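You operate a simulated robot arm through the tools that you are given. There is no shell and no other tool. Be economical: measure what you need, move in short steps, check, and stop when the job is done.

You run a simulated two-armed robot. Do the job below in one go: nothing can be reset, and whatever is moved stays where it is left.

## Task
Tip the strainer's scraps into the salad bowl, then seat it again.
Fine: it goes back into the drain. Let the cold tap run meanwhile to rinse the sink, and turn it off at the end. Drop or break nothing (no hard knock or squeeze), spill no more than a spoonful, floor dry.

The check looks at the end state, three seconds after you hand in, the way a careful person would. Anything else that was tipped, shoved, dropped, spilled or broken makes it a failure.

## Robot
Two 7-joint arms with two-finger parallel grippers on one trunk, on a base that drives. Base frame: it is fixed to the floor where the robot stands at the start and does not move with it; the origin is under the middle of the robot, x ahead of it, y to its left, z up; the surface under the hand at the start is at about z = 86.2. Units: cm, rad, N and s.
The left shoulder is at the start at [8, 13.1, 94.7], the right one opposite. With the tool pointing down near the work surface each hand reaches from about 38 to 86 cm from the robot's upright axis, wherever it stands, measured 20 degrees to its own side. Places, roughly: cold lever [90, 0, 90]; drain [60, 30, 70]. Payload 1.57 kg a hand.
The tool frame of a hand sits at the grasp point between the pads (the TCP): z along the fingers, y along the line on which they close. The tips reach 3 cm beyond it. The gripper opens to 11 cm. The fingers are 2.4 cm wide and 1.2 cm thick; the gripper's body (4.8 by 11.2 cm) begins 7.8 cm behind the TCP.
Orientation is told as [roll, pitch, yaw] about the base's x, y, z axes, in that order, counted from this pose: with the fingers straight down and closing along the base's y, the tool's x points along the base's -x, its y along +y and its z along -z.

## Interface
- The arms move only by the tool drive_tool. It takes "left_deltas", "right_deltas" or both (then of equal length, played together; a hand with none holds still); each is a list of rows, each a list of 3 entries, a list of its own where there are three numbers: the shift along the base's x, y, z in cm, then the turn, a rotation vector about the base's x, y, z in rad, then the finger opening in cm, from 0 to 11. In form: [[[x, y, z], [rx, ry, rz], hand], ...]. A call has 1 to 10 rows; each row is the pose to reach, as a shift and turn from the pose commanded when the call began. Rows are played at 5 a second. More than 5 cm and 0.15 rad between two rows, or a gripper value outside its range, and nothing of the call is played. Where a pose cannot be reached the arm comes as near as it can. A force on the tool above 40 N (or 10 N above the force at the start of the call, whichever is more), or a blocked arm, ends the call early, and 0.2 s more pass. Each finger travels about 10.8 cm/s and halts on what it meets, pressing with about 27 N; the grip force reading is that of the motor and also rises with nothing between the fingers. The clock runs only during rows and for 0.2 s after the last one: add rows that repeat a pose to give the fingers time. The reply holds the time, the measured pose of the TCP, the force on the tool along the base axes, the opening and the grip force, in the units named above and with some noise, with the torque about the TCP (base axes, N m) and any sound that the robot's microphone picked up, and new pictures: "show" is both (left out), scene, wrist or none (wrist: the cameras of the hands that moved).
- Cameras (640 x 400 px; columns grow to the right, rows downward): "scene" is now at [-4.2, 1.3, 141.12]; the picture's right is [0.07, -1.00, 0.00], its down [-0.49, -0.04, -0.87] and it looks along [0.87, 0.06, -0.50] (base axes); focal length 250 px, centre (320, 200). "left" rides on the left gripper at [7, -1.6, -14.1] in its tool frame; the picture's right is [0.23, 0.97, 0.00], its down [-0.86, 0.20, -0.48] and it looks along [-0.47, 0.11, 0.88] (tool axes); focal length 222 px, centre (320, 200). "right" rides on the right gripper at [7, 1.6, -14.1] in its tool frame; the picture's right is [-0.23, 0.97, 0.00], its down [-0.86, -0.20, -0.48] and it looks along [-0.47, -0.11, 0.88] (tool axes); focal length 222 px, centre (320, 200). There is no depth. A picture from a camera that has moved, and an enlarged one, comes with that camera's place and axes in the base frame and with its lens. The place of the scene camera against the robot may be out by one fixed shift of up to 2.5 cm in any direction.
- base_move(legs): drives the robot by 1 to 6 legs, each [ahead, left, turn to the left] in cm, cm and rad, along the robot's own axes; the way and the turn of a leg run together, so that a leg with both is an arc; at most 150 cm and 3.142 rad a leg. The arms and the cameras ride along, it lands a little off, and it stops where it bumps. It gives what a move gives, and a new picture of the scene camera.
- head_to(pan, tilt): turns the head with the scene camera to pan (to the left, within 1.902 rad either way) and tilt (down, from -0.506 to 1.204), counted from straight ahead of the robot. It gives what a move gives, and a new picture of the scene camera.
- zoom(camera, box): a new picture of the part [left, top, right, bottom] of that camera's present view, enlarged. It takes no simulated time.
- job_done(): hands the job in; it is judged then, once.

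Go step by step. Nothing tells you exact positions but the pictures and the camera data: compare them with the known pose of the tool, close in by small moves and look again before you grip or let go. The budget is 120 turns and 260 pictures, counting those below and the enlarged ones. Unless the task says otherwise, let go and move clear before handing in, and close with one line.

The tools are called by a JSON object that holds its "fn" and its "kwargs". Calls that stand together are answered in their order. drive_tool: Moves the arms, as the interface text tells. Its arguments: {"type":"object","properties":{"left_deltas":{"type":"array"},"right_deltas":{"type":"array"},"show":{"type":"string","enum":["both","scene","wrist","none"]}},"required":[]} The other tools are called the same way: base_move (legs) drives the base; head_to (pan, tilt) turns the head that bears the scene camera; zoom (camera, box) takes an enlarged picture of a part of a camera's view; job_done () hands the job in.

At the start:

```text
time_s: 0.0
left_ee_pos: [46.17, 22.05, 129.38]
left_tcp_rot: [0.001, -0.001, 0.002]
left_ft_force: [-0.7, -0.3, -1.0]
left_torque: [0.0, -0.02, -0.03]
left_finger_gap: 11.0
left_grip_force: 0.0
right_ee_pos: [51.85, -16.76, 125.88]
right_tcp_rot: [0.001, 0.002, -0.001]
right_ft_force: [0.5, 0.9, 0.0]
right_torque: [-0.01, -0.03, 0.04]
right_finger_gap: 10.99
right_grip_force: 0.2
robot x, y, heading: [-0.37, -0.05, -0.001]
head pan, tilt: [0.073, 0.518]
```

scene: 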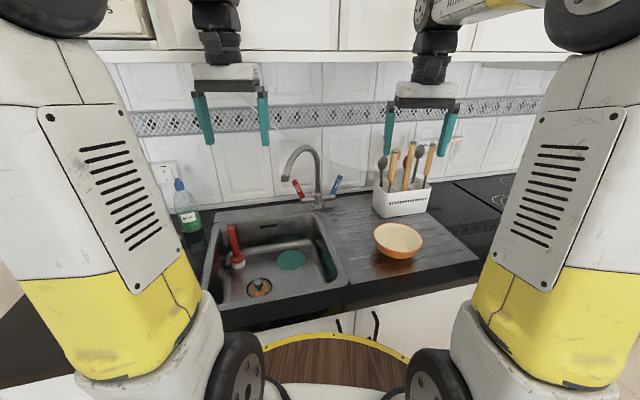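
right: 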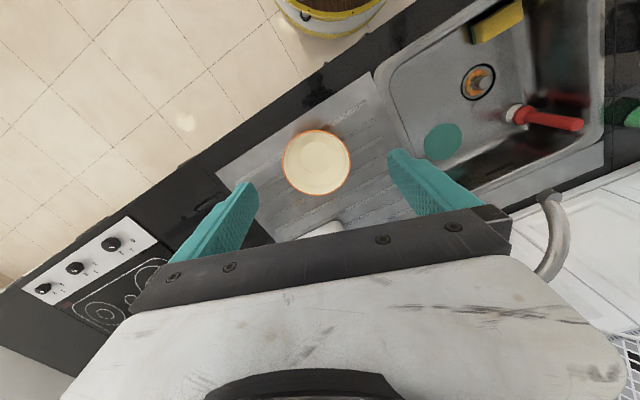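
left: 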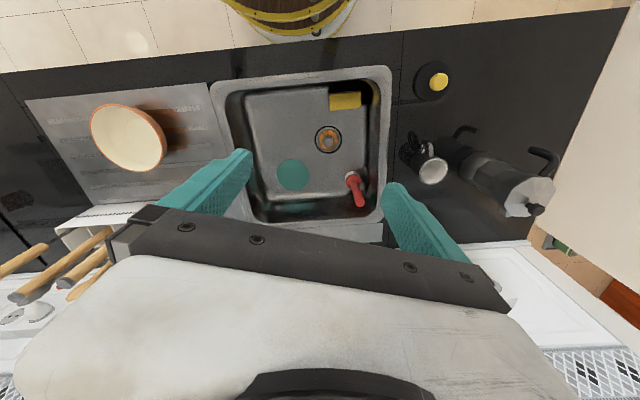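

I see a sink with a drain strainer at the near left, a teal disc, a red brush in the sink, and a bowl on the drainboard. The tap has a red and a blue lever. I'll enlarge the key areas first.

{"fn": "zoom", "kwargs": {"camera": "scene", "box": [190, 200, 350, 300]}}

{"fn": "zoom", "kwargs": {"camera": "left", "box": [210, 60, 400, 230]}}

{"fn": "zoom", "kwargs": {"camera": "scene", "box": [260, 130, 440, 260]}}

```text
4.00 times, centred on (270, 250) of scene
camera zoom: at [-4.2, 1.3, 141.12], right [0.07, -1.0, 0.0], down [-0.49, -0.04, -0.87], along [0.87, 0.06, -0.5], focal length 998 px, centre (520, 0)
```

zoom: 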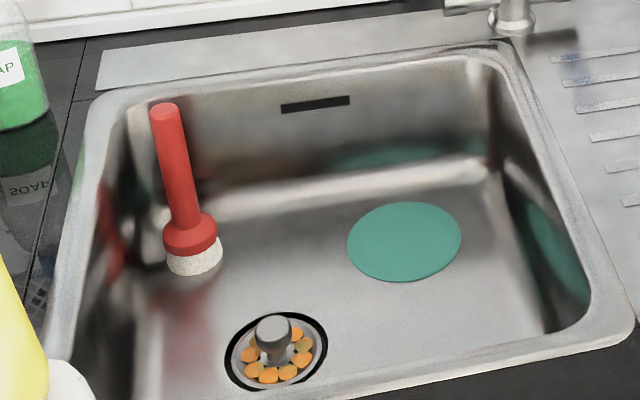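

```text
2.35 times, centred on (305, 145) of left
camera zoom: at [39.34, 20.38, 143.44], right [-0.23, 0.97, 0.0], down [0.86, 0.2, 0.48], along [0.47, 0.11, -0.88], focal length 523 px, centre (355, 329)
```

zoom: 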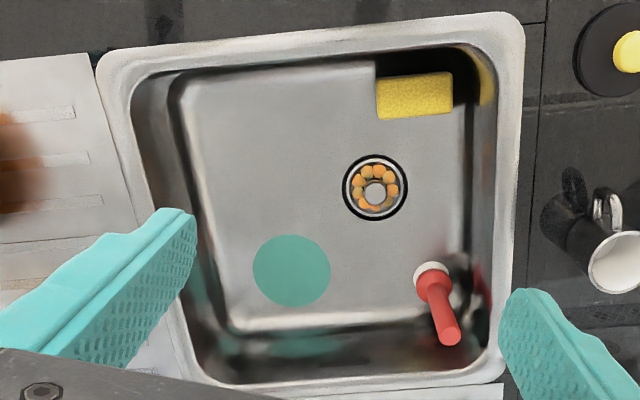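

```text
3.08 times, centred on (350, 195) of scene
camera zoom: at [-4.2, 1.3, 141.12], right [0.07, -1.0, 0.0], down [-0.49, -0.04, -0.87], along [0.87, 0.06, -0.5], focal length 768 px, centre (228, 215)
```

zoom: 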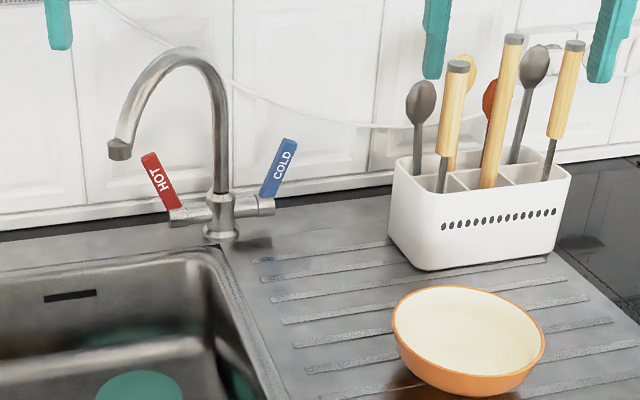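

The strainer knob comes out at about (56.6, 27.3, 72), and both cameras agree. The bowl is around (61, -19). I'll look to both sides for any other bowl before acting.

{"fn": "head_to", "kwargs": {"pan": 0.9, "tilt": 0.5}}

{"fn": "head_to", "kwargs": {"pan": -0.8, "tilt": 0.5}}

{"fn": "head_to", "kwargs": {"pan": 0.073, "tilt": 0.6}}

{"fn": "zoom", "kwargs": {"camera": "right", "box": [250, 0, 640, 240]}}

```text
time_s: 1.1
left_ee_pos: [46.13, 22.06, 129.31]
left_tcp_rot: [0.001, 0.0, -0.002]
left_ft_force: [1.1, 0.1, 0.3]
left_torque: [-0.01, -0.02, 0.01]
left_finger_gap: 11.0
left_grip_force: 0.0
right_ee_pos: [51.88, -16.86, 125.98]
right_tcp_rot: [0.001, 0.0, -0.001]
right_ft_force: [0.4, 0.2, -0.3]
right_torque: [-0.03, 0.02, 0.02]
right_finger_gap: 11.0
right_grip_force: 0.1
robot x, y, heading: [-0.02, -0.04, -0.001]
head pan, tilt: [0.901, 0.499]
camera scene: at [-7.58, 7.77, 141.29], right [0.78, -0.62, 0.0], down [-0.3, -0.37, -0.88], along [0.55, 0.69, -0.48], focal length 250 px, centre (320, 200)
```

scene: 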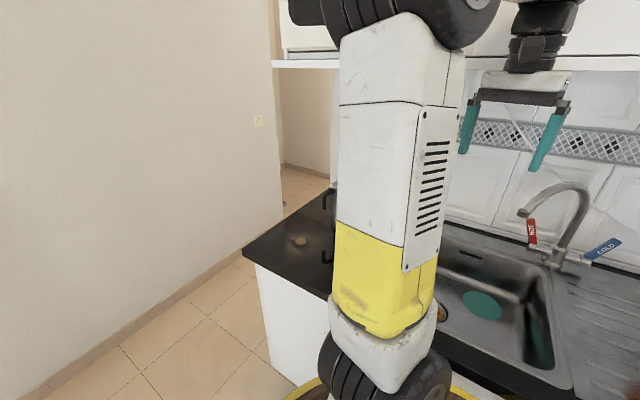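

```text
time_s: 2.9
left_ee_pos: [46.15, 22.04, 129.33]
left_tcp_rot: [-0.002, 0.001, 0.002]
left_ft_force: [-0.2, 0.2, 0.5]
left_torque: [0.05, 0.02, -0.01]
left_finger_gap: 10.99
left_grip_force: 0.1
right_ee_pos: [51.74, -16.88, 125.92]
right_tcp_rot: [0.0, 0.0, -0.001]
right_ft_force: [-0.3, 0.1, 0.5]
right_torque: [0.02, 0.01, 0.0]
right_finger_gap: 11.0
right_grip_force: 0.2
robot x, y, heading: [-0.29, -0.11, -0.001]
head pan, tilt: [-0.799, 0.499]
camera scene: at [-6.89, -5.88, 141.29], right [-0.72, -0.7, 0.0], down [-0.33, 0.34, -0.88], along [0.61, -0.63, -0.48], focal length 250 px, centre (320, 200)
```

scene: 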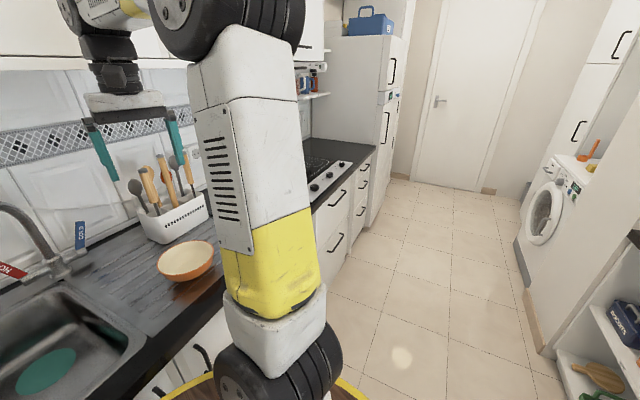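

```text
time_s: 4.1
left_ee_pos: [46.15, 21.98, 129.27]
left_tcp_rot: [-0.001, 0.0, 0.0]
left_ft_force: [-0.5, 0.2, 0.6]
left_torque: [-0.03, 0.0, -0.02]
left_finger_gap: 11.0
left_grip_force: 0.1
right_ee_pos: [51.82, -16.79, 125.89]
right_tcp_rot: [0.0, 0.0, 0.0]
right_ft_force: [0.7, -0.3, -0.1]
right_torque: [-0.02, -0.02, 0.03]
right_finger_gap: 11.02
right_grip_force: 0.0
robot x, y, heading: [0.08, 0.3, 0.0]
head pan, tilt: [0.073, 0.6]
camera scene: at [-4.42, 1.28, 140.38], right [0.07, -1.0, 0.0], down [-0.56, -0.04, -0.83], along [0.82, 0.06, -0.56], focal length 250 px, centre (320, 200)
```

scene: 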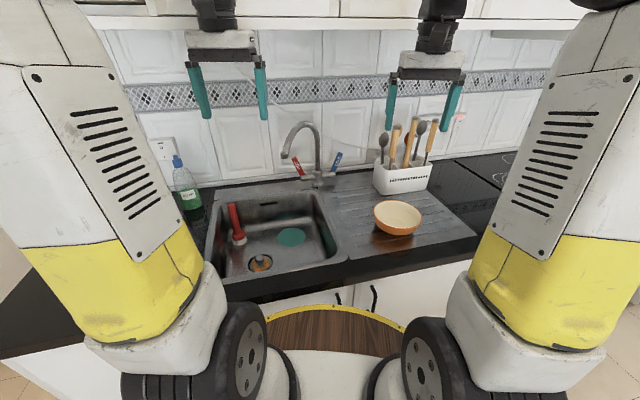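

```text
1.64 times, centred on (445, 120) of right
camera zoom: at [44.94, -15.0, 140.08], right [0.23, 0.97, 0.0], down [0.86, -0.2, 0.48], along [0.47, -0.11, -0.88], focal length 364 px, centre (115, 331)
```

zoom: 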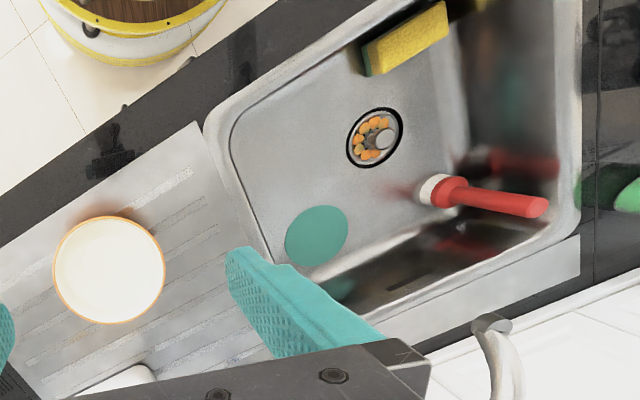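

Only one bowl is in sight. The cold lever runs from its hub at about (85.4, 2.5, 91) to its tip at about (85.4, -0.3, 101). I'll bring the right hand up in front of it, pitched forward and part open.

{"fn": "drive_tool", "kwargs": {"right_deltas": [[[2.5, 2.1, -2.2], [0, -0.125, 0], 10], [[5, 4.2, -4.4], [0, -0.25, 0], 9], [[7.5, 6.3, -6.6], [0, -0.375, 0], 8], [[10, 8.4, -8.8], [0, -0.5, 0], 7], [[12.5, 10.5, -11], [0, -0.625, 0], 6], [[15, 12.6, -13.2], [0, -0.75, 0], 6], [[17.5, 14.7, -15.4], [0, -0.875, 0], 6], [[20, 16.8, -17.6], [0, -1.0, 0], 6], [[20, 16.8, -17.6], [0, -1.0, 0], 6]]}}

```text
time_s: 6.1
left_ee_pos: [46.16, 21.93, 129.22]
left_tcp_rot: [0.0, 0.0, -0.001]
left_ft_force: [-0.7, 0.0, -0.7]
left_torque: [-0.02, -0.01, -0.01]
left_finger_gap: 11.0
left_grip_force: 0.0
right_ee_pos: [71.95, -0.08, 108.18]
right_tcp_rot: [0.002, -1.0, 0.0]
right_ft_force: [-0.1, -0.5, -0.8]
right_torque: [0.01, 0.0, 0.03]
right_finger_gap: 6.0
right_grip_force: 0.1
robot x, y, heading: [0.06, -0.04, -0.002]
head pan, tilt: [0.073, 0.6]
camera scene: at [-4.42, 1.29, 140.38], right [0.07, -1.0, 0.0], down [-0.56, -0.04, -0.82], along [0.82, 0.06, -0.57], focal length 250 px, centre (320, 200)
camera right: at [56.33, 1.72, 110.03], right [0.12, 0.97, 0.19], down [0.06, -0.2, 0.98], along [0.99, -0.11, -0.08], focal length 222 px, centre (320, 200)
```

scene: 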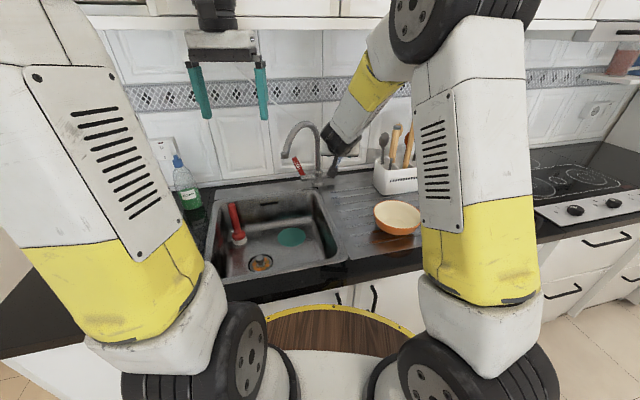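
right: 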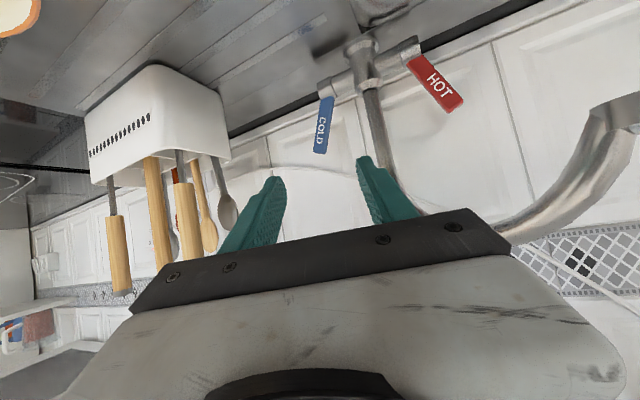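

The wrist view puts the lever tip at (85.5, -0.3, 101.3) and its foot at (85.5, 2.1, 93.3). I'll approach along the tool axis and stop just short to check.

{"fn": "drive_tool", "kwargs": {"right_deltas": [[[3, 0.3, -2], [0, 0, 0], 5], [[6, 0.3, -4], [0, 0, 0], 5], [[9, 0.3, -6.1], [0, 0, 0], 5], [[9, 0.3, -6.1], [0, 0, 0], 5]], "show": "wrist"}}

```text
time_s: 7.1
left_ee_pos: [46.11, 21.97, 129.28]
left_tcp_rot: [0.0, 0.0, -0.001]
left_ft_force: [0.7, -0.1, 0.7]
left_torque: [0.0, -0.02, 0.03]
left_finger_gap: 11.02
left_grip_force: 0.0
right_ee_pos: [80.91, 0.42, 102.37]
right_tcp_rot: [0.001, -1.0, -0.001]
right_ft_force: [0.2, -0.3, 0.0]
right_torque: [-0.01, -0.01, 0.02]
right_finger_gap: 5.01
right_grip_force: 0.3
robot x, y, heading: [-0.29, 0.27, 0.0]
head pan, tilt: [0.073, 0.6]
camera right: at [65.38, 2.15, 104.04], right [0.12, 0.97, 0.19], down [0.06, -0.2, 0.98], along [0.99, -0.11, -0.08], focal length 222 px, centre (320, 200)
```

right: 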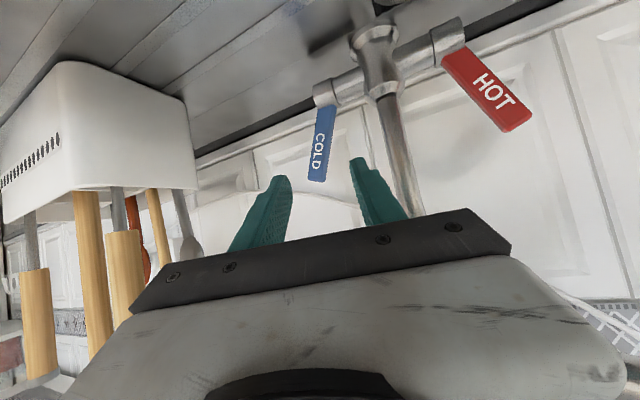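

The lever is centred between the fingers. I'll go in the last 4.6 cm and close.

{"fn": "drive_tool", "kwargs": {"right_deltas": [[[2.3, 0.1, -1.7], [0, 0, 0], 5], [[4.6, 0.1, -3.6], [0, 0, 0], 5], [[4.6, 0.1, -3.6], [0, 0, 0], 3.5], [[4.6, 0.1, -3.6], [0, 0, 0], 2], [[4.6, 0.1, -3.6], [0, 0, 0], 1.5], [[4.6, 0.1, -3.6], [0, 0, 0], 1.5]], "show": "wrist"}}

```text
time_s: 8.5
left_ee_pos: [46.24, 21.88, 129.28]
left_tcp_rot: [-0.001, -0.001, 0.0]
left_ft_force: [0.0, 0.1, -0.1]
left_torque: [0.03, -0.07, 0.0]
left_finger_gap: 11.0
left_grip_force: 0.0
right_ee_pos: [85.48, 0.48, 98.73]
right_tcp_rot: [-0.002, -1.002, 0.0]
right_ft_force: [-0.4, -0.1, 0.6]
right_torque: [-0.01, -0.03, -0.02]
right_finger_gap: 1.55
right_grip_force: 0.0
robot x, y, heading: [0.08, 0.29, -0.004]
head pan, tilt: [0.073, 0.6]
camera right: at [69.94, 2.17, 100.45], right [0.12, 0.97, 0.19], down [0.06, -0.2, 0.98], along [0.99, -0.11, -0.08], focal length 222 px, centre (320, 200)
```

right: 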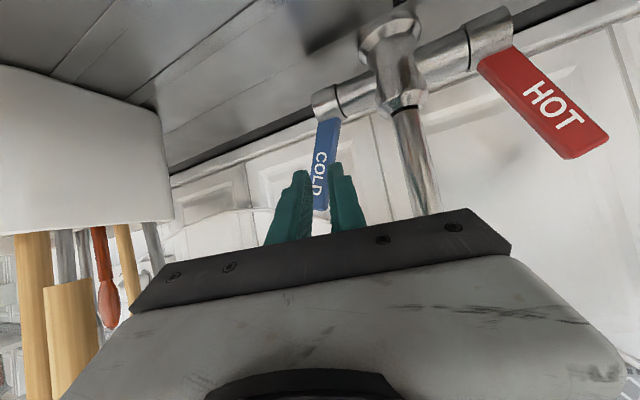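

The fingers flank the lever but the grip force reads zero at a 1.55 cm gap. I'll close further.

{"fn": "drive_tool", "kwargs": {"right_deltas": [[[0, 0, 0], [0, 0, 0], 0.8], [[0, 0, 0], [0, 0, 0], 0.3], [[0, 0, 0], [0, 0, 0], 0.3]], "show": "wrist"}}

{"fn": "zoom", "kwargs": {"camera": "right", "box": [240, 80, 400, 240]}}

```text
time_s: 9.3
left_ee_pos: [46.15, 22.06, 129.2]
left_tcp_rot: [-0.002, 0.001, 0.0]
left_ft_force: [0.3, 1.0, 0.1]
left_torque: [-0.02, -0.03, 0.0]
left_finger_gap: 11.04
left_grip_force: 0.0
right_ee_pos: [85.44, 0.39, 98.69]
right_tcp_rot: [-0.002, -0.999, -0.001]
right_ft_force: [-0.5, 0.1, -0.6]
right_torque: [0.01, -0.01, 0.01]
right_finger_gap: 0.31
right_grip_force: 0.1
robot x, y, heading: [-0.13, -0.12, -0.001]
head pan, tilt: [0.073, 0.6]
camera right: at [69.94, 2.17, 100.45], right [0.12, 0.97, 0.19], down [0.06, -0.2, 0.98], along [0.99, -0.11, -0.08], focal length 222 px, centre (320, 200)
```

right: 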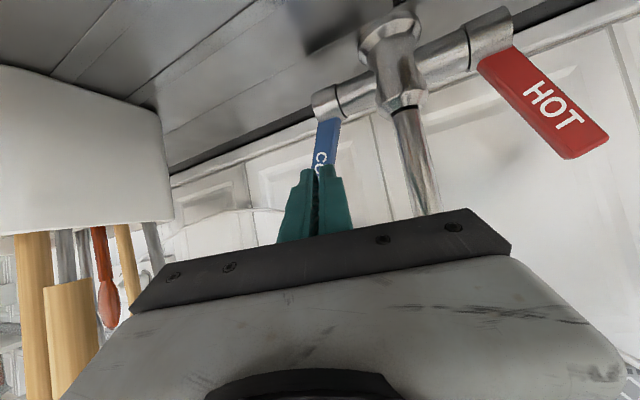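

```text
2.50 times, centred on (320, 160) of right
camera zoom: at [69.94, 2.17, 100.45], right [0.12, 0.97, 0.19], down [0.06, -0.2, 0.98], along [0.99, -0.11, -0.08], focal length 555 px, centre (320, 300)
```

zoom: 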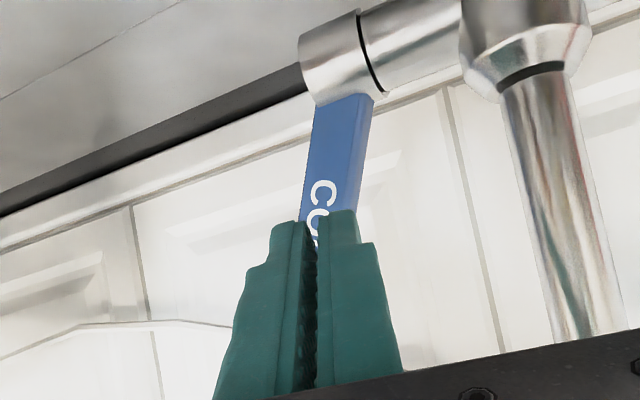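

The fingers closed in front of the lever. Triangulating from two wrist views puts the lever at x ≈ 90, so I'll open, go about 4.5 cm deeper and close again.

{"fn": "drive_tool", "kwargs": {"right_deltas": [[[-1, 0, 0.5], [0, 0, 0], 3], [[-1, 0, 0.5], [0, 0, 0], 5], [[1, 0, 0.2], [0, 0, 0], 5], [[3, 0, -0.6], [0, 0, 0], 5], [[4.5, 0, -1.2], [0, 0, 0], 5], [[4.5, 0, -1.2], [0, 0, 0], 3], [[4.5, 0, -1.2], [0, 0, 0], 1.5], [[4.5, 0, -1.2], [0, 0, 0], 1.5]], "show": "wrist"}}

{"fn": "zoom", "kwargs": {"camera": "right", "box": [240, 80, 400, 240]}}

```text
time_s: 11.1
left_ee_pos: [46.26, 22.06, 129.31]
left_tcp_rot: [-0.001, 0.001, 0.0]
left_ft_force: [-0.2, -0.4, -0.3]
left_torque: [0.02, 0.0, -0.01]
left_finger_gap: 10.97
left_grip_force: 0.1
right_ee_pos: [90.01, 0.21, 97.36]
right_tcp_rot: [0.002, -0.998, -0.005]
right_ft_force: [1.3, -7.6, -4.2]
right_torque: [1.65, 0.2, -0.15]
right_finger_gap: 3.7
right_grip_force: 42.8
robot x, y, heading: [-0.18, -0.07, -0.0]
head pan, tilt: [0.073, 0.6]
camera right: at [74.39, 2.09, 99.16], right [0.13, 0.97, 0.19], down [0.06, -0.2, 0.98], along [0.99, -0.11, -0.08], focal length 222 px, centre (320, 200)
```

right: 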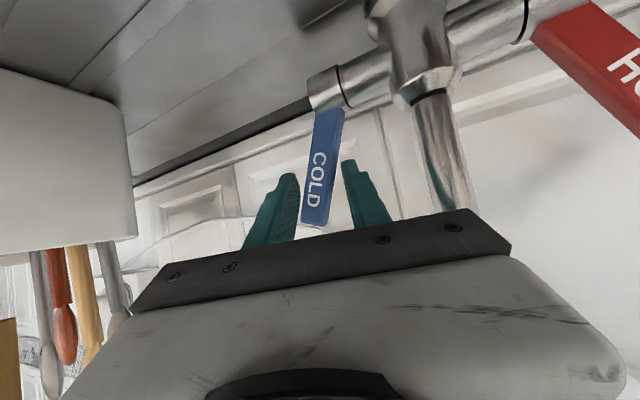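

```text
2.50 times, centred on (320, 160) of right
camera zoom: at [74.39, 2.09, 99.16], right [0.13, 0.97, 0.19], down [0.06, -0.2, 0.98], along [0.99, -0.11, -0.08], focal length 555 px, centre (320, 300)
```

zoom: 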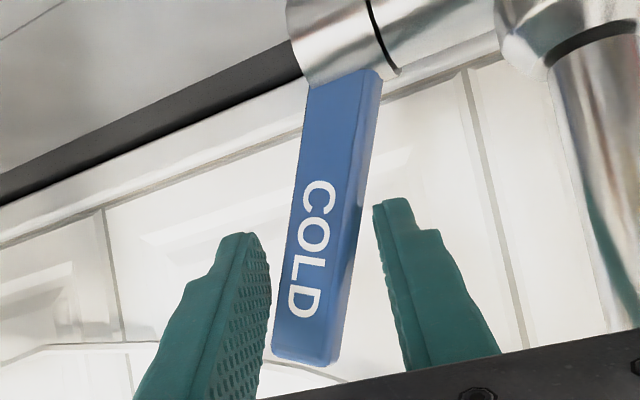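

The lever is now held between the pads at a 3.7 cm gap, slightly skewed. I'll try a gentle pull toward the robot along its arc.

{"fn": "drive_tool", "kwargs": {"right_deltas": [[[-0.6, 0, 0], [0, 0, 0], 3.3], [[-1.2, 0, -0.1], [0, 0, 0], 3.3], [[-1.8, 0, -0.3], [0, 0, 0], 3.3]], "show": "wrist"}}

```text
time_s: 11.9
left_ee_pos: [46.15, 21.98, 129.31]
left_tcp_rot: [-0.002, 0.0, 0.0]
left_ft_force: [-0.5, 1.2, -0.5]
left_torque: [-0.02, -0.04, 0.02]
left_finger_gap: 10.99
left_grip_force: 0.0
right_ee_pos: [88.07, 1.05, 97.1]
right_tcp_rot: [0.004, -1.0, 0.005]
right_ft_force: [0.0, 0.7, 1.1]
right_torque: [-0.01, -0.04, -0.01]
right_finger_gap: 3.32
right_grip_force: 0.0
robot x, y, heading: [-0.12, -0.13, -0.003]
head pan, tilt: [0.073, 0.6]
camera right: at [72.43, 2.57, 98.95], right [0.12, 0.97, 0.19], down [0.06, -0.2, 0.98], along [0.99, -0.1, -0.08], focal length 222 px, centre (320, 200)
```

right: 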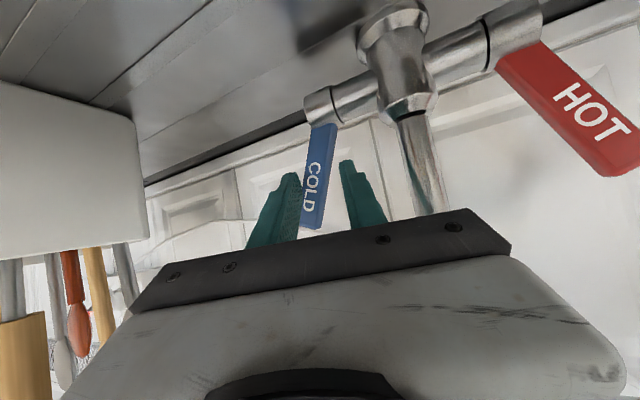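

The pads slid off because they only caught the front edge; the lever is really at x ≈ 91.5, leaning about 17°. I'll roll the hand 0.3 rad to match and go deeper.

{"fn": "drive_tool", "kwargs": {"right_deltas": [[[-1, 0, 0], [0, 0, 0], 5], [[-1, -0.1, 0], [0.15, 0, 0], 5], [[-1, -0.2, 0], [0.3, 0, 0], 5], [[1, -0.3, 0], [0.3, 0, 0], 5], [[2.5, -0.3, -0.2], [0.3, 0, 0], 5], [[3.7, -0.3, -0.2], [0.3, 0, 0], 5], [[3.7, -0.3, -0.2], [0.3, 0, 0], 5]], "show": "wrist"}}

{"fn": "zoom", "kwargs": {"camera": "right", "box": [240, 80, 400, 240]}}

```text
time_s: 13.5
left_ee_pos: [46.27, 22.01, 129.27]
left_tcp_rot: [-0.001, 0.0, 0.0]
left_ft_force: [-0.9, -0.1, 1.0]
left_torque: [-0.01, 0.02, 0.0]
left_finger_gap: 11.01
left_grip_force: 0.1
right_ee_pos: [91.87, 0.16, 96.92]
right_tcp_rot: [0.519, -0.935, -0.43]
right_ft_force: [-0.3, 0.7, 0.4]
right_torque: [0.01, -0.04, 0.03]
right_finger_gap: 5.04
right_grip_force: 0.2
robot x, y, heading: [-0.12, -0.2, 0.002]
head pan, tilt: [0.073, 0.6]
camera right: at [76.28, 1.3, 99.1], right [0.12, 0.87, 0.47], down [0.06, -0.48, 0.88], along [0.99, -0.08, -0.11], focal length 222 px, centre (320, 200)
```

right: 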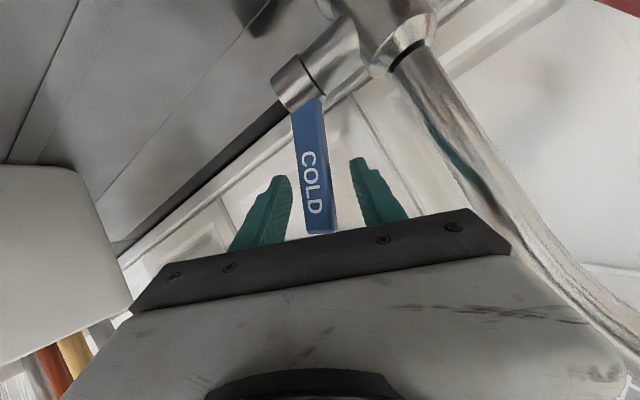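

```text
2.50 times, centred on (320, 160) of right
camera zoom: at [76.28, 1.3, 99.1], right [0.12, 0.87, 0.47], down [0.06, -0.48, 0.88], along [0.99, -0.08, -0.11], focal length 555 px, centre (320, 300)
```

zoom: 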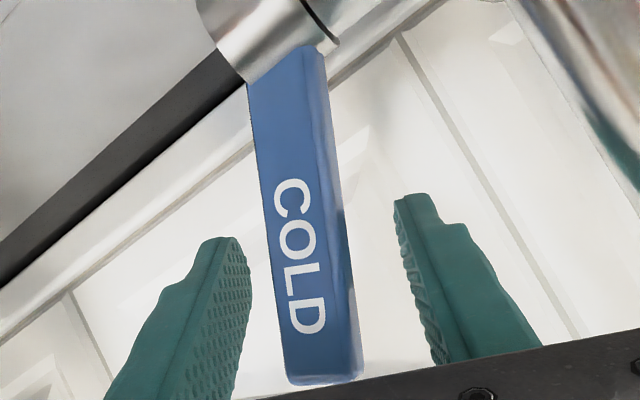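

The lever is nicely between the pads and roughly parallel. Now I'll close.

{"fn": "drive_tool", "kwargs": {"right_deltas": [[[0, 0, 0], [0, 0, 0], 3.5], [[0, 0, 0], [0, 0, 0], 2.4], [[0, 0, 0], [0, 0, 0], 1.5], [[0, 0, 0], [0, 0, 0], 1.5]], "show": "wrist"}}

```text
time_s: 14.5
left_ee_pos: [46.33, 21.91, 129.19]
left_tcp_rot: [0.001, -0.001, 0.001]
left_ft_force: [-0.6, 0.3, -0.2]
left_torque: [0.04, 0.0, 0.01]
left_finger_gap: 10.98
left_grip_force: 0.1
right_ee_pos: [91.81, -0.07, 96.76]
right_tcp_rot: [0.521, -0.933, -0.435]
right_ft_force: [2.2, -6.9, -3.7]
right_torque: [1.27, 0.42, 0.24]
right_finger_gap: 2.61
right_grip_force: 37.7
robot x, y, heading: [-0.13, -0.1, 0.005]
head pan, tilt: [0.073, 0.6]
camera right: at [76.31, 1.19, 99.06], right [0.13, 0.87, 0.47], down [0.06, -0.48, 0.87], along [0.99, -0.08, -0.11], focal length 222 px, centre (320, 200)
```

right: 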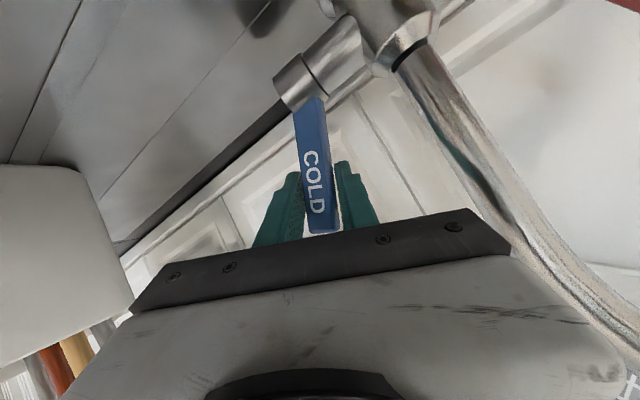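

Firmly gripped at 2.6 cm. Now a gentle pull toward the robot.

{"fn": "drive_tool", "kwargs": {"right_deltas": [[[-0.7, 0, 0], [0, 0, 0], 1.5], [[-1.4, 0, -0.2], [0, 0, 0], 1.5], [[-2.1, 0, -0.4], [0, 0, 0], 1.5]]}}

```text
time_s: 15.3
left_ee_pos: [46.33, 21.85, 129.21]
left_tcp_rot: [-0.001, -0.002, 0.0]
left_ft_force: [-0.1, -1.1, -0.4]
left_torque: [0.01, 0.02, -0.01]
left_finger_gap: 11.0
left_grip_force: 0.1
right_ee_pos: [89.9, -0.42, 96.75]
right_tcp_rot: [0.521, -0.942, -0.44]
right_ft_force: [23.3, -15.9, 4.2]
right_torque: [1.24, -0.87, -0.27]
right_finger_gap: 2.87
right_grip_force: 38.2
robot x, y, heading: [-0.41, -0.35, -0.002]
head pan, tilt: [0.073, 0.6]
camera scene: at [-4.32, 1.21, 140.39], right [0.07, -1.0, 0.0], down [-0.56, -0.04, -0.82], along [0.82, 0.06, -0.57], focal length 250 px, centre (320, 200)
camera right: at [74.42, 0.92, 98.82], right [0.13, 0.87, 0.47], down [0.05, -0.48, 0.88], along [0.99, -0.09, -0.11], focal length 222 px, centre (320, 200)
```

scene: 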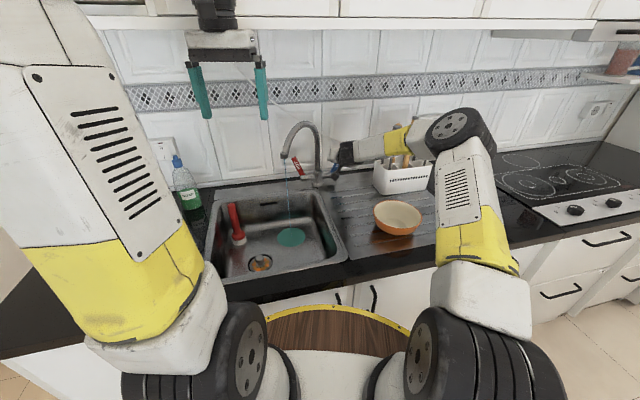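
right: 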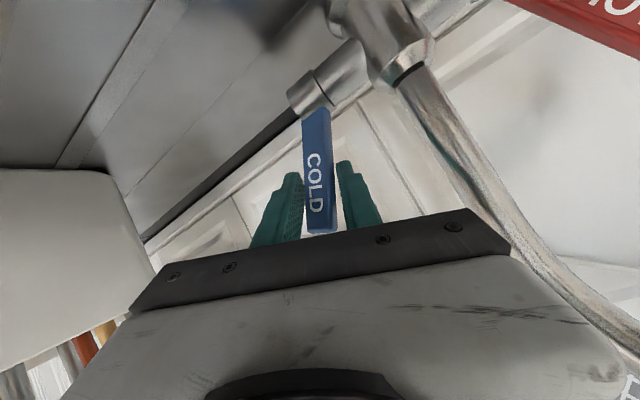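

Water is already running in a thin stream into the sink. I'll look closer at the stream.

{"fn": "zoom", "kwargs": {"camera": "scene", "box": [210, 110, 370, 280]}}

```text
2.35 times, centred on (290, 195) of scene
camera zoom: at [-4.32, 1.21, 140.39], right [0.07, -1.0, 0.0], down [-0.56, -0.04, -0.82], along [0.82, 0.06, -0.57], focal length 587 px, centre (391, 212)
```

zoom: 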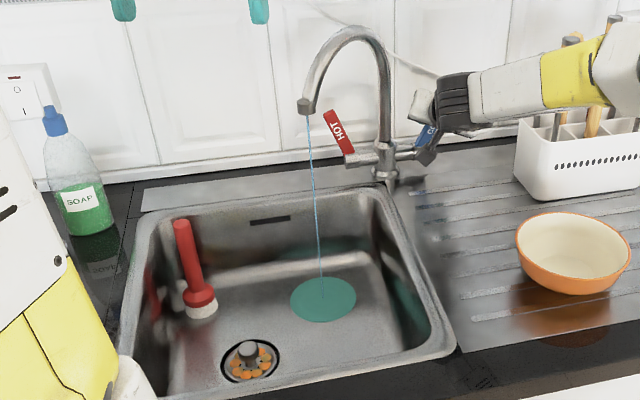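

Only a trickle is falling, onto the flat teal disc. I'll pull a little more for a proper flow.

{"fn": "drive_tool", "kwargs": {"right_deltas": [[[-0.6, 0, -0.2], [0, 0, 0], 1.5], [[-1.2, 0, -0.5], [0, 0, 0], 1.5], [[-1.6, 0, -0.8], [0, 0, 0], 1.5]]}}

{"fn": "zoom", "kwargs": {"camera": "scene", "box": [210, 110, 370, 280]}}

```text
time_s: 16.1
left_ee_pos: [46.18, 22.09, 129.36]
left_tcp_rot: [0.0, 0.001, 0.001]
left_ft_force: [0.4, 0.4, -0.9]
left_torque: [-0.02, 0.02, 0.02]
left_finger_gap: 11.0
left_grip_force: 0.0
right_ee_pos: [87.81, 0.31, 95.32]
right_tcp_rot: [0.519, -0.927, -0.426]
right_ft_force: [2.5, -12.9, -5.3]
right_torque: [0.02, 0.31, -0.19]
right_finger_gap: 2.76
right_grip_force: 7.2
robot x, y, heading: [0.19, 0.21, 0.0]
head pan, tilt: [0.073, 0.6]
camera scene: at [-4.41, 1.23, 140.39], right [0.07, -1.0, 0.0], down [-0.56, -0.04, -0.82], along [0.82, 0.06, -0.57], focal length 250 px, centre (320, 200)
camera right: at [72.38, 1.44, 97.65], right [0.12, 0.87, 0.47], down [0.07, -0.48, 0.87], along [0.99, -0.08, -0.12], focal length 222 px, centre (320, 200)
```

scene: 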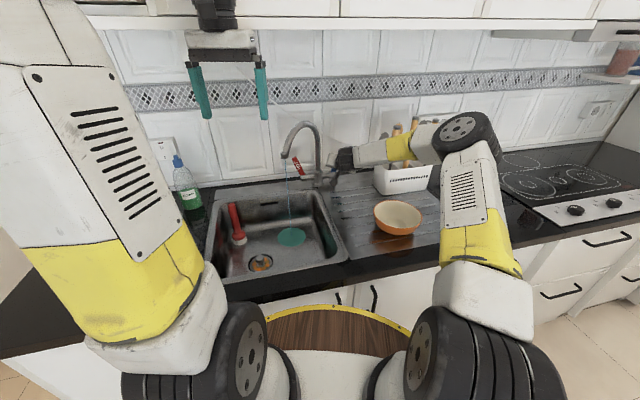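
right: 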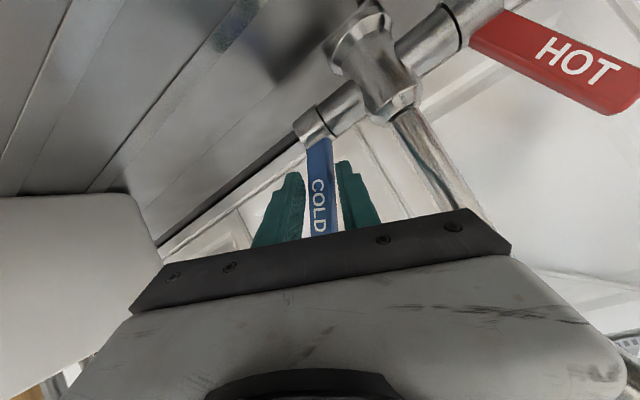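

```text
2.35 times, centred on (290, 195) of scene
camera zoom: at [-4.41, 1.23, 140.39], right [0.07, -1.0, 0.0], down [-0.56, -0.04, -0.82], along [0.82, 0.06, -0.57], focal length 587 px, centre (391, 212)
```

zoom: 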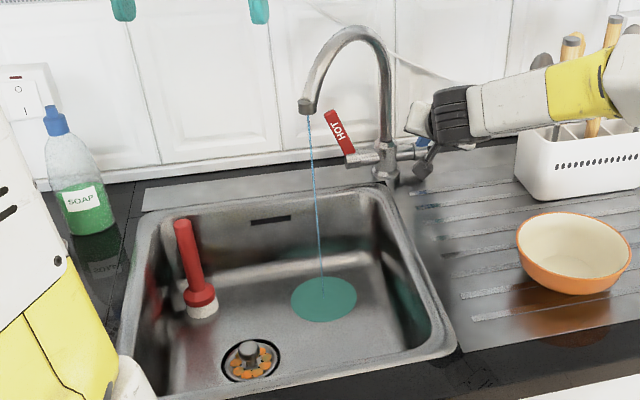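

The stream is still steady, so the tap is open and I'll let go. I'll open and back away along the tool axis, then lift clear.

{"fn": "drive_tool", "kwargs": {"right_deltas": [[[0, 0, 0], [0, 0, 0], 4], [[0, 0, 0], [0, 0, 0], 5], [[-2, 0, 1.3], [0, 0, 0], 5], [[-5, 0, 3.2], [0, 0, 0], 5], [[-8, 0, 6], [0, 0, 0], 5], [[-11, -2, 9], [0, 0, 0], 5], [[-13, -5, 12], [0, 0, 0], 5]]}}

{"fn": "zoom", "kwargs": {"camera": "scene", "box": [210, 110, 370, 280]}}

```text
time_s: 17.7
left_ee_pos: [46.31, 22.15, 129.29]
left_tcp_rot: [0.001, 0.0, 0.0]
left_ft_force: [0.6, -0.3, -0.7]
left_torque: [0.0, 0.06, -0.02]
left_finger_gap: 10.98
left_grip_force: 0.1
right_ee_pos: [75.14, -4.92, 107.56]
right_tcp_rot: [0.517, -0.932, -0.43]
right_ft_force: [1.3, 0.5, -0.4]
right_torque: [0.0, 0.0, -0.02]
right_finger_gap: 5.0
right_grip_force: 0.1
robot x, y, heading: [0.02, 0.28, 0.002]
head pan, tilt: [0.073, 0.6]
camera scene: at [-4.38, 1.32, 140.39], right [0.07, -1.0, 0.0], down [-0.56, -0.04, -0.82], along [0.82, 0.06, -0.57], focal length 250 px, centre (320, 200)
camera right: at [59.55, -3.59, 109.89], right [0.12, 0.87, 0.47], down [0.06, -0.48, 0.88], along [0.99, -0.08, -0.11], focal length 222 px, centre (320, 200)
```

scene: 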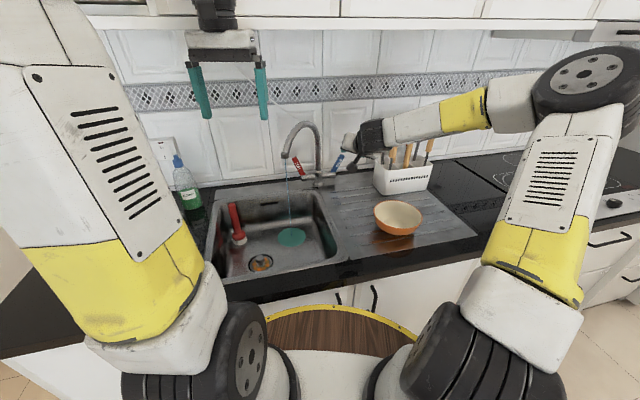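
right: 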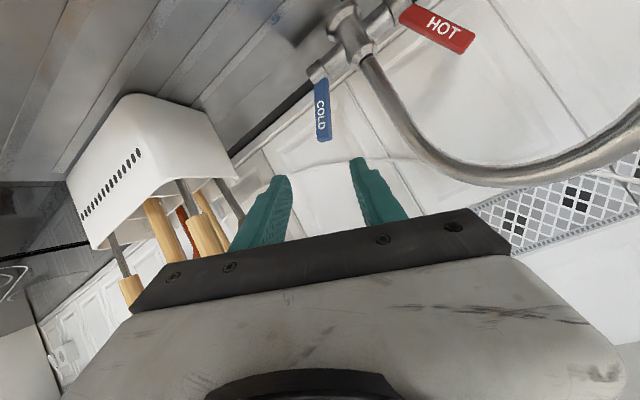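

```text
2.35 times, centred on (290, 195) of scene
camera zoom: at [-4.38, 1.32, 140.39], right [0.07, -1.0, 0.0], down [-0.56, -0.04, -0.82], along [0.82, 0.06, -0.57], focal length 587 px, centre (391, 212)
```

zoom: 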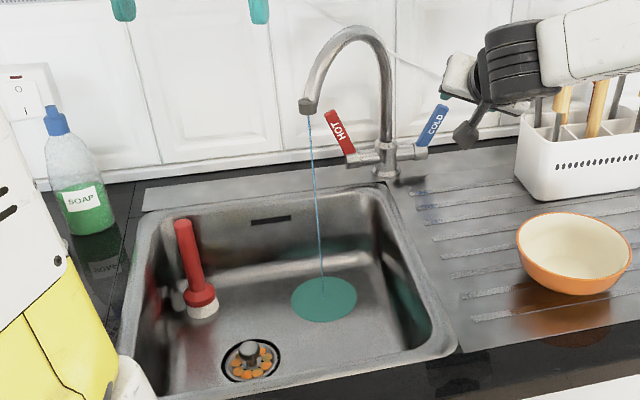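

The tap is running and the lever is free. Next I'll retract the right hand to the right and lower the left hand, part open, over the strainer.

{"fn": "drive_tool", "kwargs": {"left_deltas": [[[1.1, 0.6, -4], [0, 0, 0], 10], [[2.3, 1.2, -8], [0, 0, 0], 9], [[3.5, 1.8, -12], [0, 0, 0], 8], [[4.7, 2.4, -16], [0, 0, 0], 7], [[5.9, 3, -20], [0, 0, 0], 6], [[7, 3.6, -24], [0, 0, 0], 6], [[8.2, 4.3, -28], [0, 0, 0], 6], [[9.3, 4.9, -32], [0, 0, 0], 6], [[10.4, 5.4, -36], [0, 0, 0], 6], [[10.4, 5.4, -36], [0, 0, 0], 6]], "right_deltas": [[[-2.5, -3, 1.5], [0, 0, 0], 5], [[-5, -6, 3], [0, 0, 0], 5], [[-7.5, -9, 4.5], [0, 0, 0], 5], [[-10, -12, 6], [0, 0, 0], 5], [[-12.5, -15, 7.5], [0, 0, 0], 5], [[-15, -18, 9], [0, 0, 0], 5], [[-17.5, -21, 10.5], [0, 0, 0], 5], [[-20, -24, 12], [0, 0, 0], 5], [[-22.5, -27, 13.5], [0, 0, 0], 5], [[-25, -30, 15], [0, 0, 0], 5]]}}

```text
time_s: 19.9
left_ee_pos: [56.68, 27.54, 93.22]
left_tcp_rot: [0.0, -0.001, 0.001]
left_ft_force: [0.7, 0.0, 0.1]
left_torque: [-0.02, 0.06, 0.05]
left_finger_gap: 5.99
left_grip_force: 0.1
right_ee_pos: [49.98, -34.73, 122.79]
right_tcp_rot: [0.517, -0.934, -0.427]
right_ft_force: [1.4, 0.1, -0.6]
right_torque: [0.0, 0.02, 0.02]
right_finger_gap: 5.0
right_grip_force: 0.0
robot x, y, heading: [0.09, 0.02, 0.0]
head pan, tilt: [0.073, 0.6]
camera scene: at [-4.39, 1.31, 140.38], right [0.07, -1.0, 0.0], down [-0.56, -0.04, -0.82], along [0.82, 0.06, -0.57], focal length 250 px, centre (320, 200)
camera right: at [34.41, -33.53, 124.88], right [0.12, 0.87, 0.47], down [0.06, -0.48, 0.88], along [0.99, -0.08, -0.11], focal length 222 px, centre (320, 200)
camera left: at [49.85, 25.89, 107.31], right [-0.23, 0.97, 0.0], down [0.86, 0.2, 0.48], along [0.47, 0.11, -0.88], focal length 222 px, centre (320, 200)
```

scene: 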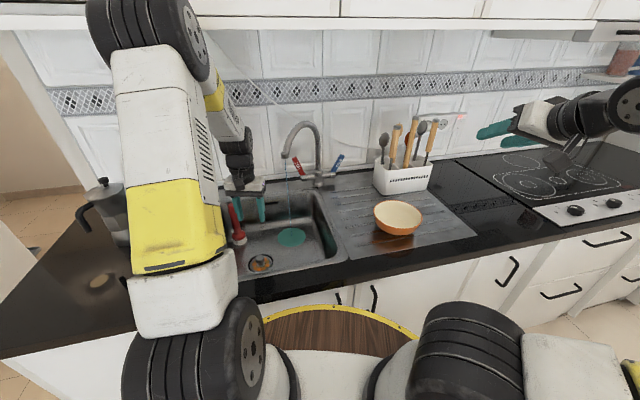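
right: 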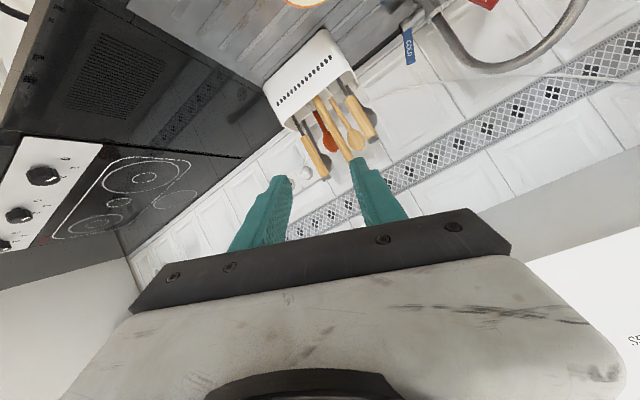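
left: 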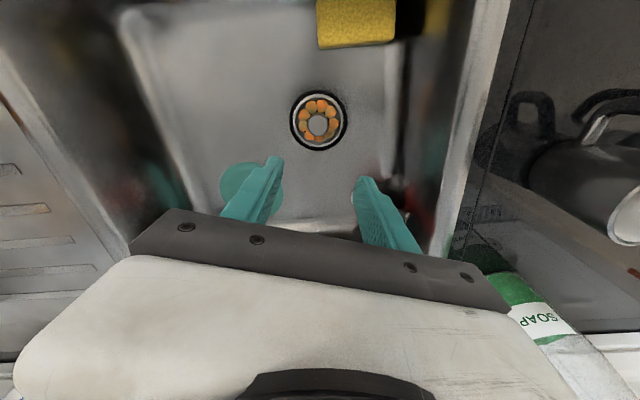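

The knob top triangulates to about (56.0, 27.0, 73.4). I'll descend to tips at z ≈ 78, centred on it, and look again.

{"fn": "drive_tool", "kwargs": {"left_deltas": [[[-0.3, -0.2, -4], [0, 0, 0], 6], [[-0.6, -0.4, -8], [0, 0, 0], 6], [[-0.6, -0.4, -12], [0, 0, 0], 6], [[-0.6, -0.4, -12], [0, 0, 0], 6]], "show": "wrist"}}

{"fn": "zoom", "kwargs": {"camera": "left", "box": [230, 60, 410, 240]}}

```text
time_s: 20.9
left_ee_pos: [56.05, 26.98, 81.33]
left_tcp_rot: [0.0, -0.001, -0.001]
left_ft_force: [-0.4, -0.4, -0.6]
left_torque: [0.04, 0.0, 0.03]
left_finger_gap: 6.0
left_grip_force: 0.0
right_ee_pos: [49.94, -34.74, 122.7]
right_tcp_rot: [0.521, -0.933, -0.43]
right_ft_force: [-0.3, 0.1, 0.6]
right_torque: [0.01, -0.02, -0.01]
right_finger_gap: 5.01
right_grip_force: 0.1
robot x, y, heading: [-0.14, -0.28, -0.001]
head pan, tilt: [0.073, 0.6]
camera left: at [49.18, 25.33, 95.42], right [-0.23, 0.97, 0.0], down [0.85, 0.2, 0.48], along [0.47, 0.11, -0.88], focal length 222 px, centre (320, 200)
```

left: 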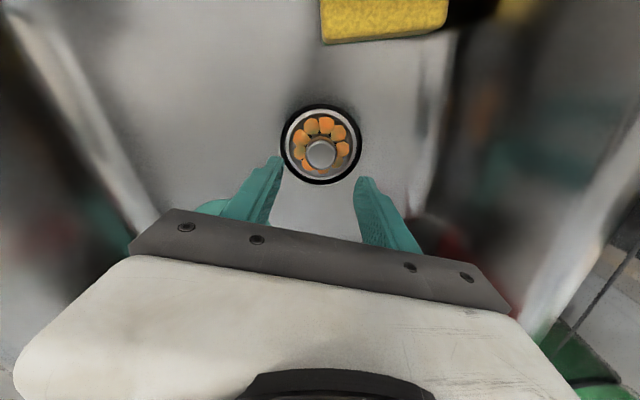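

```text
2.22 times, centred on (320, 150) of left
camera zoom: at [49.18, 25.33, 95.42], right [-0.23, 0.97, 0.0], down [0.85, 0.2, 0.48], along [0.47, 0.11, -0.88], focal length 494 px, centre (320, 311)
```

zoom: 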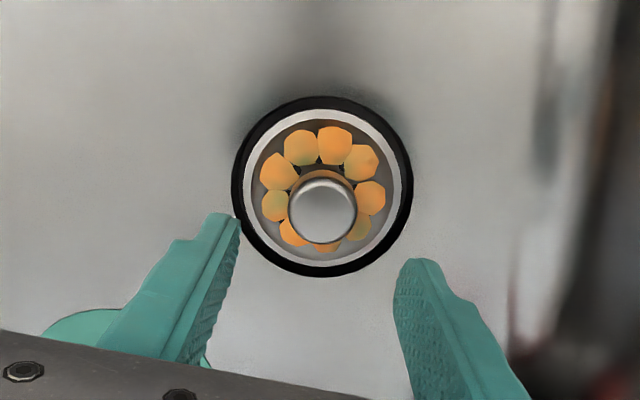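

The knob is centred at (56.0, 27.05), top z ≈ 72.7, about 3.2 cm wide and standing about 3 cm above the rim. I'll descend to TCP z ≈ 73.8 and close on it.

{"fn": "drive_tool", "kwargs": {"left_deltas": [[[0, 0.05, -3], [0, 0, 0], 5.5], [[0, 0.05, -6], [0, 0, 0], 5.5], [[0, 0.05, -7.5], [0, 0, 0], 5.5], [[0, 0.05, -7.5], [0, 0, 0], 5.5]], "show": "wrist"}}

{"fn": "zoom", "kwargs": {"camera": "left", "box": [230, 80, 410, 260]}}

```text
time_s: 21.9
left_ee_pos: [55.97, 27.15, 73.88]
left_tcp_rot: [0.0, -0.002, 0.0]
left_ft_force: [-3.1, -0.9, 11.7]
left_torque: [-0.02, 0.1, 0.0]
left_finger_gap: 5.52
left_grip_force: 0.1
right_ee_pos: [49.98, -34.64, 122.54]
right_tcp_rot: [0.52, -0.935, -0.431]
right_ft_force: [0.0, 0.2, 0.1]
right_torque: [-0.01, 0.03, 0.01]
right_finger_gap: 5.01
right_grip_force: 0.1
robot x, y, heading: [0.11, 0.12, 0.002]
head pan, tilt: [0.073, 0.6]
camera left: at [49.08, 25.43, 87.96], right [-0.23, 0.97, 0.0], down [0.85, 0.2, 0.48], along [0.47, 0.11, -0.88], focal length 222 px, centre (320, 200)
```

left: 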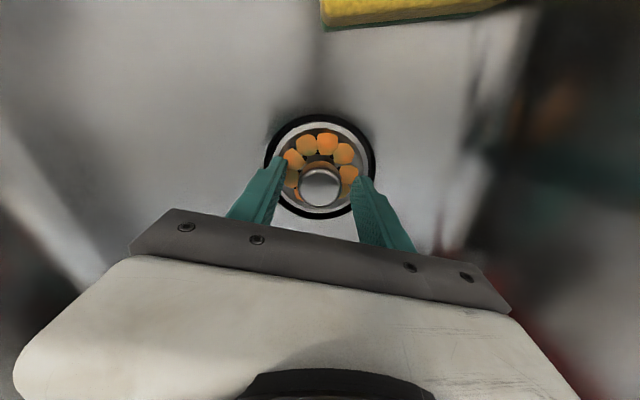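

```text
2.22 times, centred on (320, 170) of left
camera zoom: at [49.08, 25.43, 87.96], right [-0.23, 0.97, 0.0], down [0.85, 0.2, 0.48], along [0.47, 0.11, -0.88], focal length 494 px, centre (320, 267)
```

zoom: 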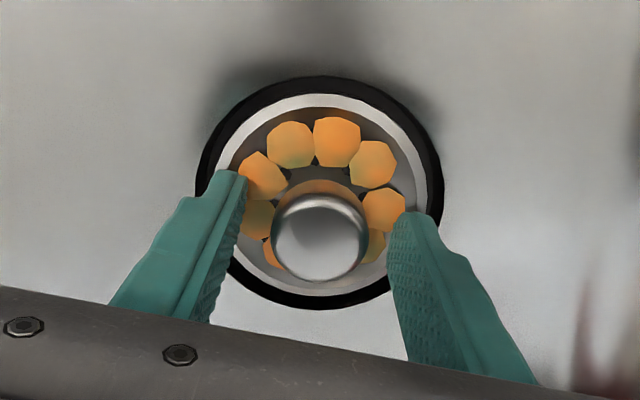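

The tips touch the rim or scraps lightly (about 12 N). I'll raise 0.5 cm and close on the knob.

{"fn": "drive_tool", "kwargs": {"left_deltas": [[[0, 0, 0.5], [0, 0, 0], 5.5], [[0, 0, 0.5], [0, 0, 0], 4.3], [[0, 0, 0.5], [0, 0, 0], 3.3], [[0, 0, 0.5], [0, 0, 0], 2.4], [[0, 0, 0.5], [0, 0, 0], 2.4], [[0, 0, 0.5], [0, 0, 0], 2.4]], "show": "wrist"}}

{"fn": "zoom", "kwargs": {"camera": "left", "box": [230, 80, 410, 260]}}

```text
time_s: 23.3
left_ee_pos: [55.98, 27.06, 74.21]
left_tcp_rot: [0.002, 0.0, 0.0]
left_ft_force: [0.8, 0.5, -0.1]
left_torque: [0.01, 0.0, 0.01]
left_finger_gap: 3.02
left_grip_force: 27.2
right_ee_pos: [49.96, -34.73, 122.69]
right_tcp_rot: [0.52, -0.935, -0.43]
right_ft_force: [-0.2, -0.6, -0.1]
right_torque: [-0.03, 0.0, -0.02]
right_finger_gap: 5.05
right_grip_force: 0.1
robot x, y, heading: [0.08, -0.24, -0.001]
head pan, tilt: [0.073, 0.6]
camera left: at [49.08, 25.47, 88.42], right [-0.23, 0.97, 0.0], down [0.86, 0.2, 0.48], along [0.47, 0.11, -0.88], focal length 222 px, centre (320, 200)
```

left: 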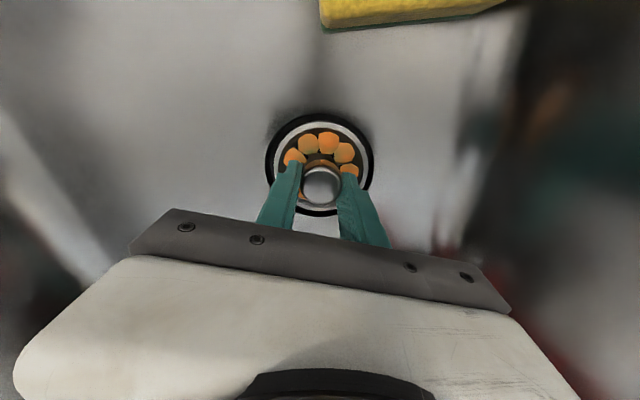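

```text
2.22 times, centred on (320, 170) of left
camera zoom: at [49.08, 25.47, 88.42], right [-0.23, 0.97, 0.0], down [0.86, 0.2, 0.48], along [0.47, 0.11, -0.88], focal length 494 px, centre (320, 267)
```

zoom: 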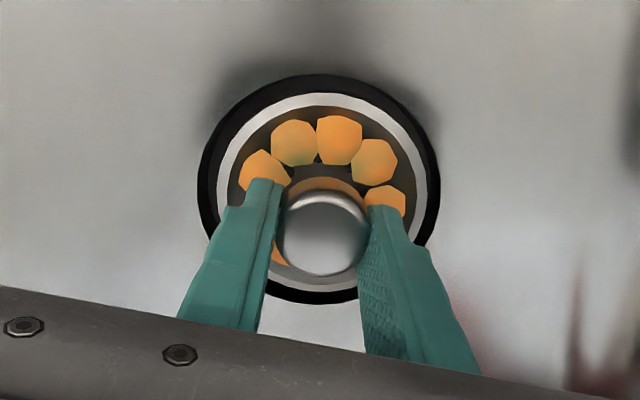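

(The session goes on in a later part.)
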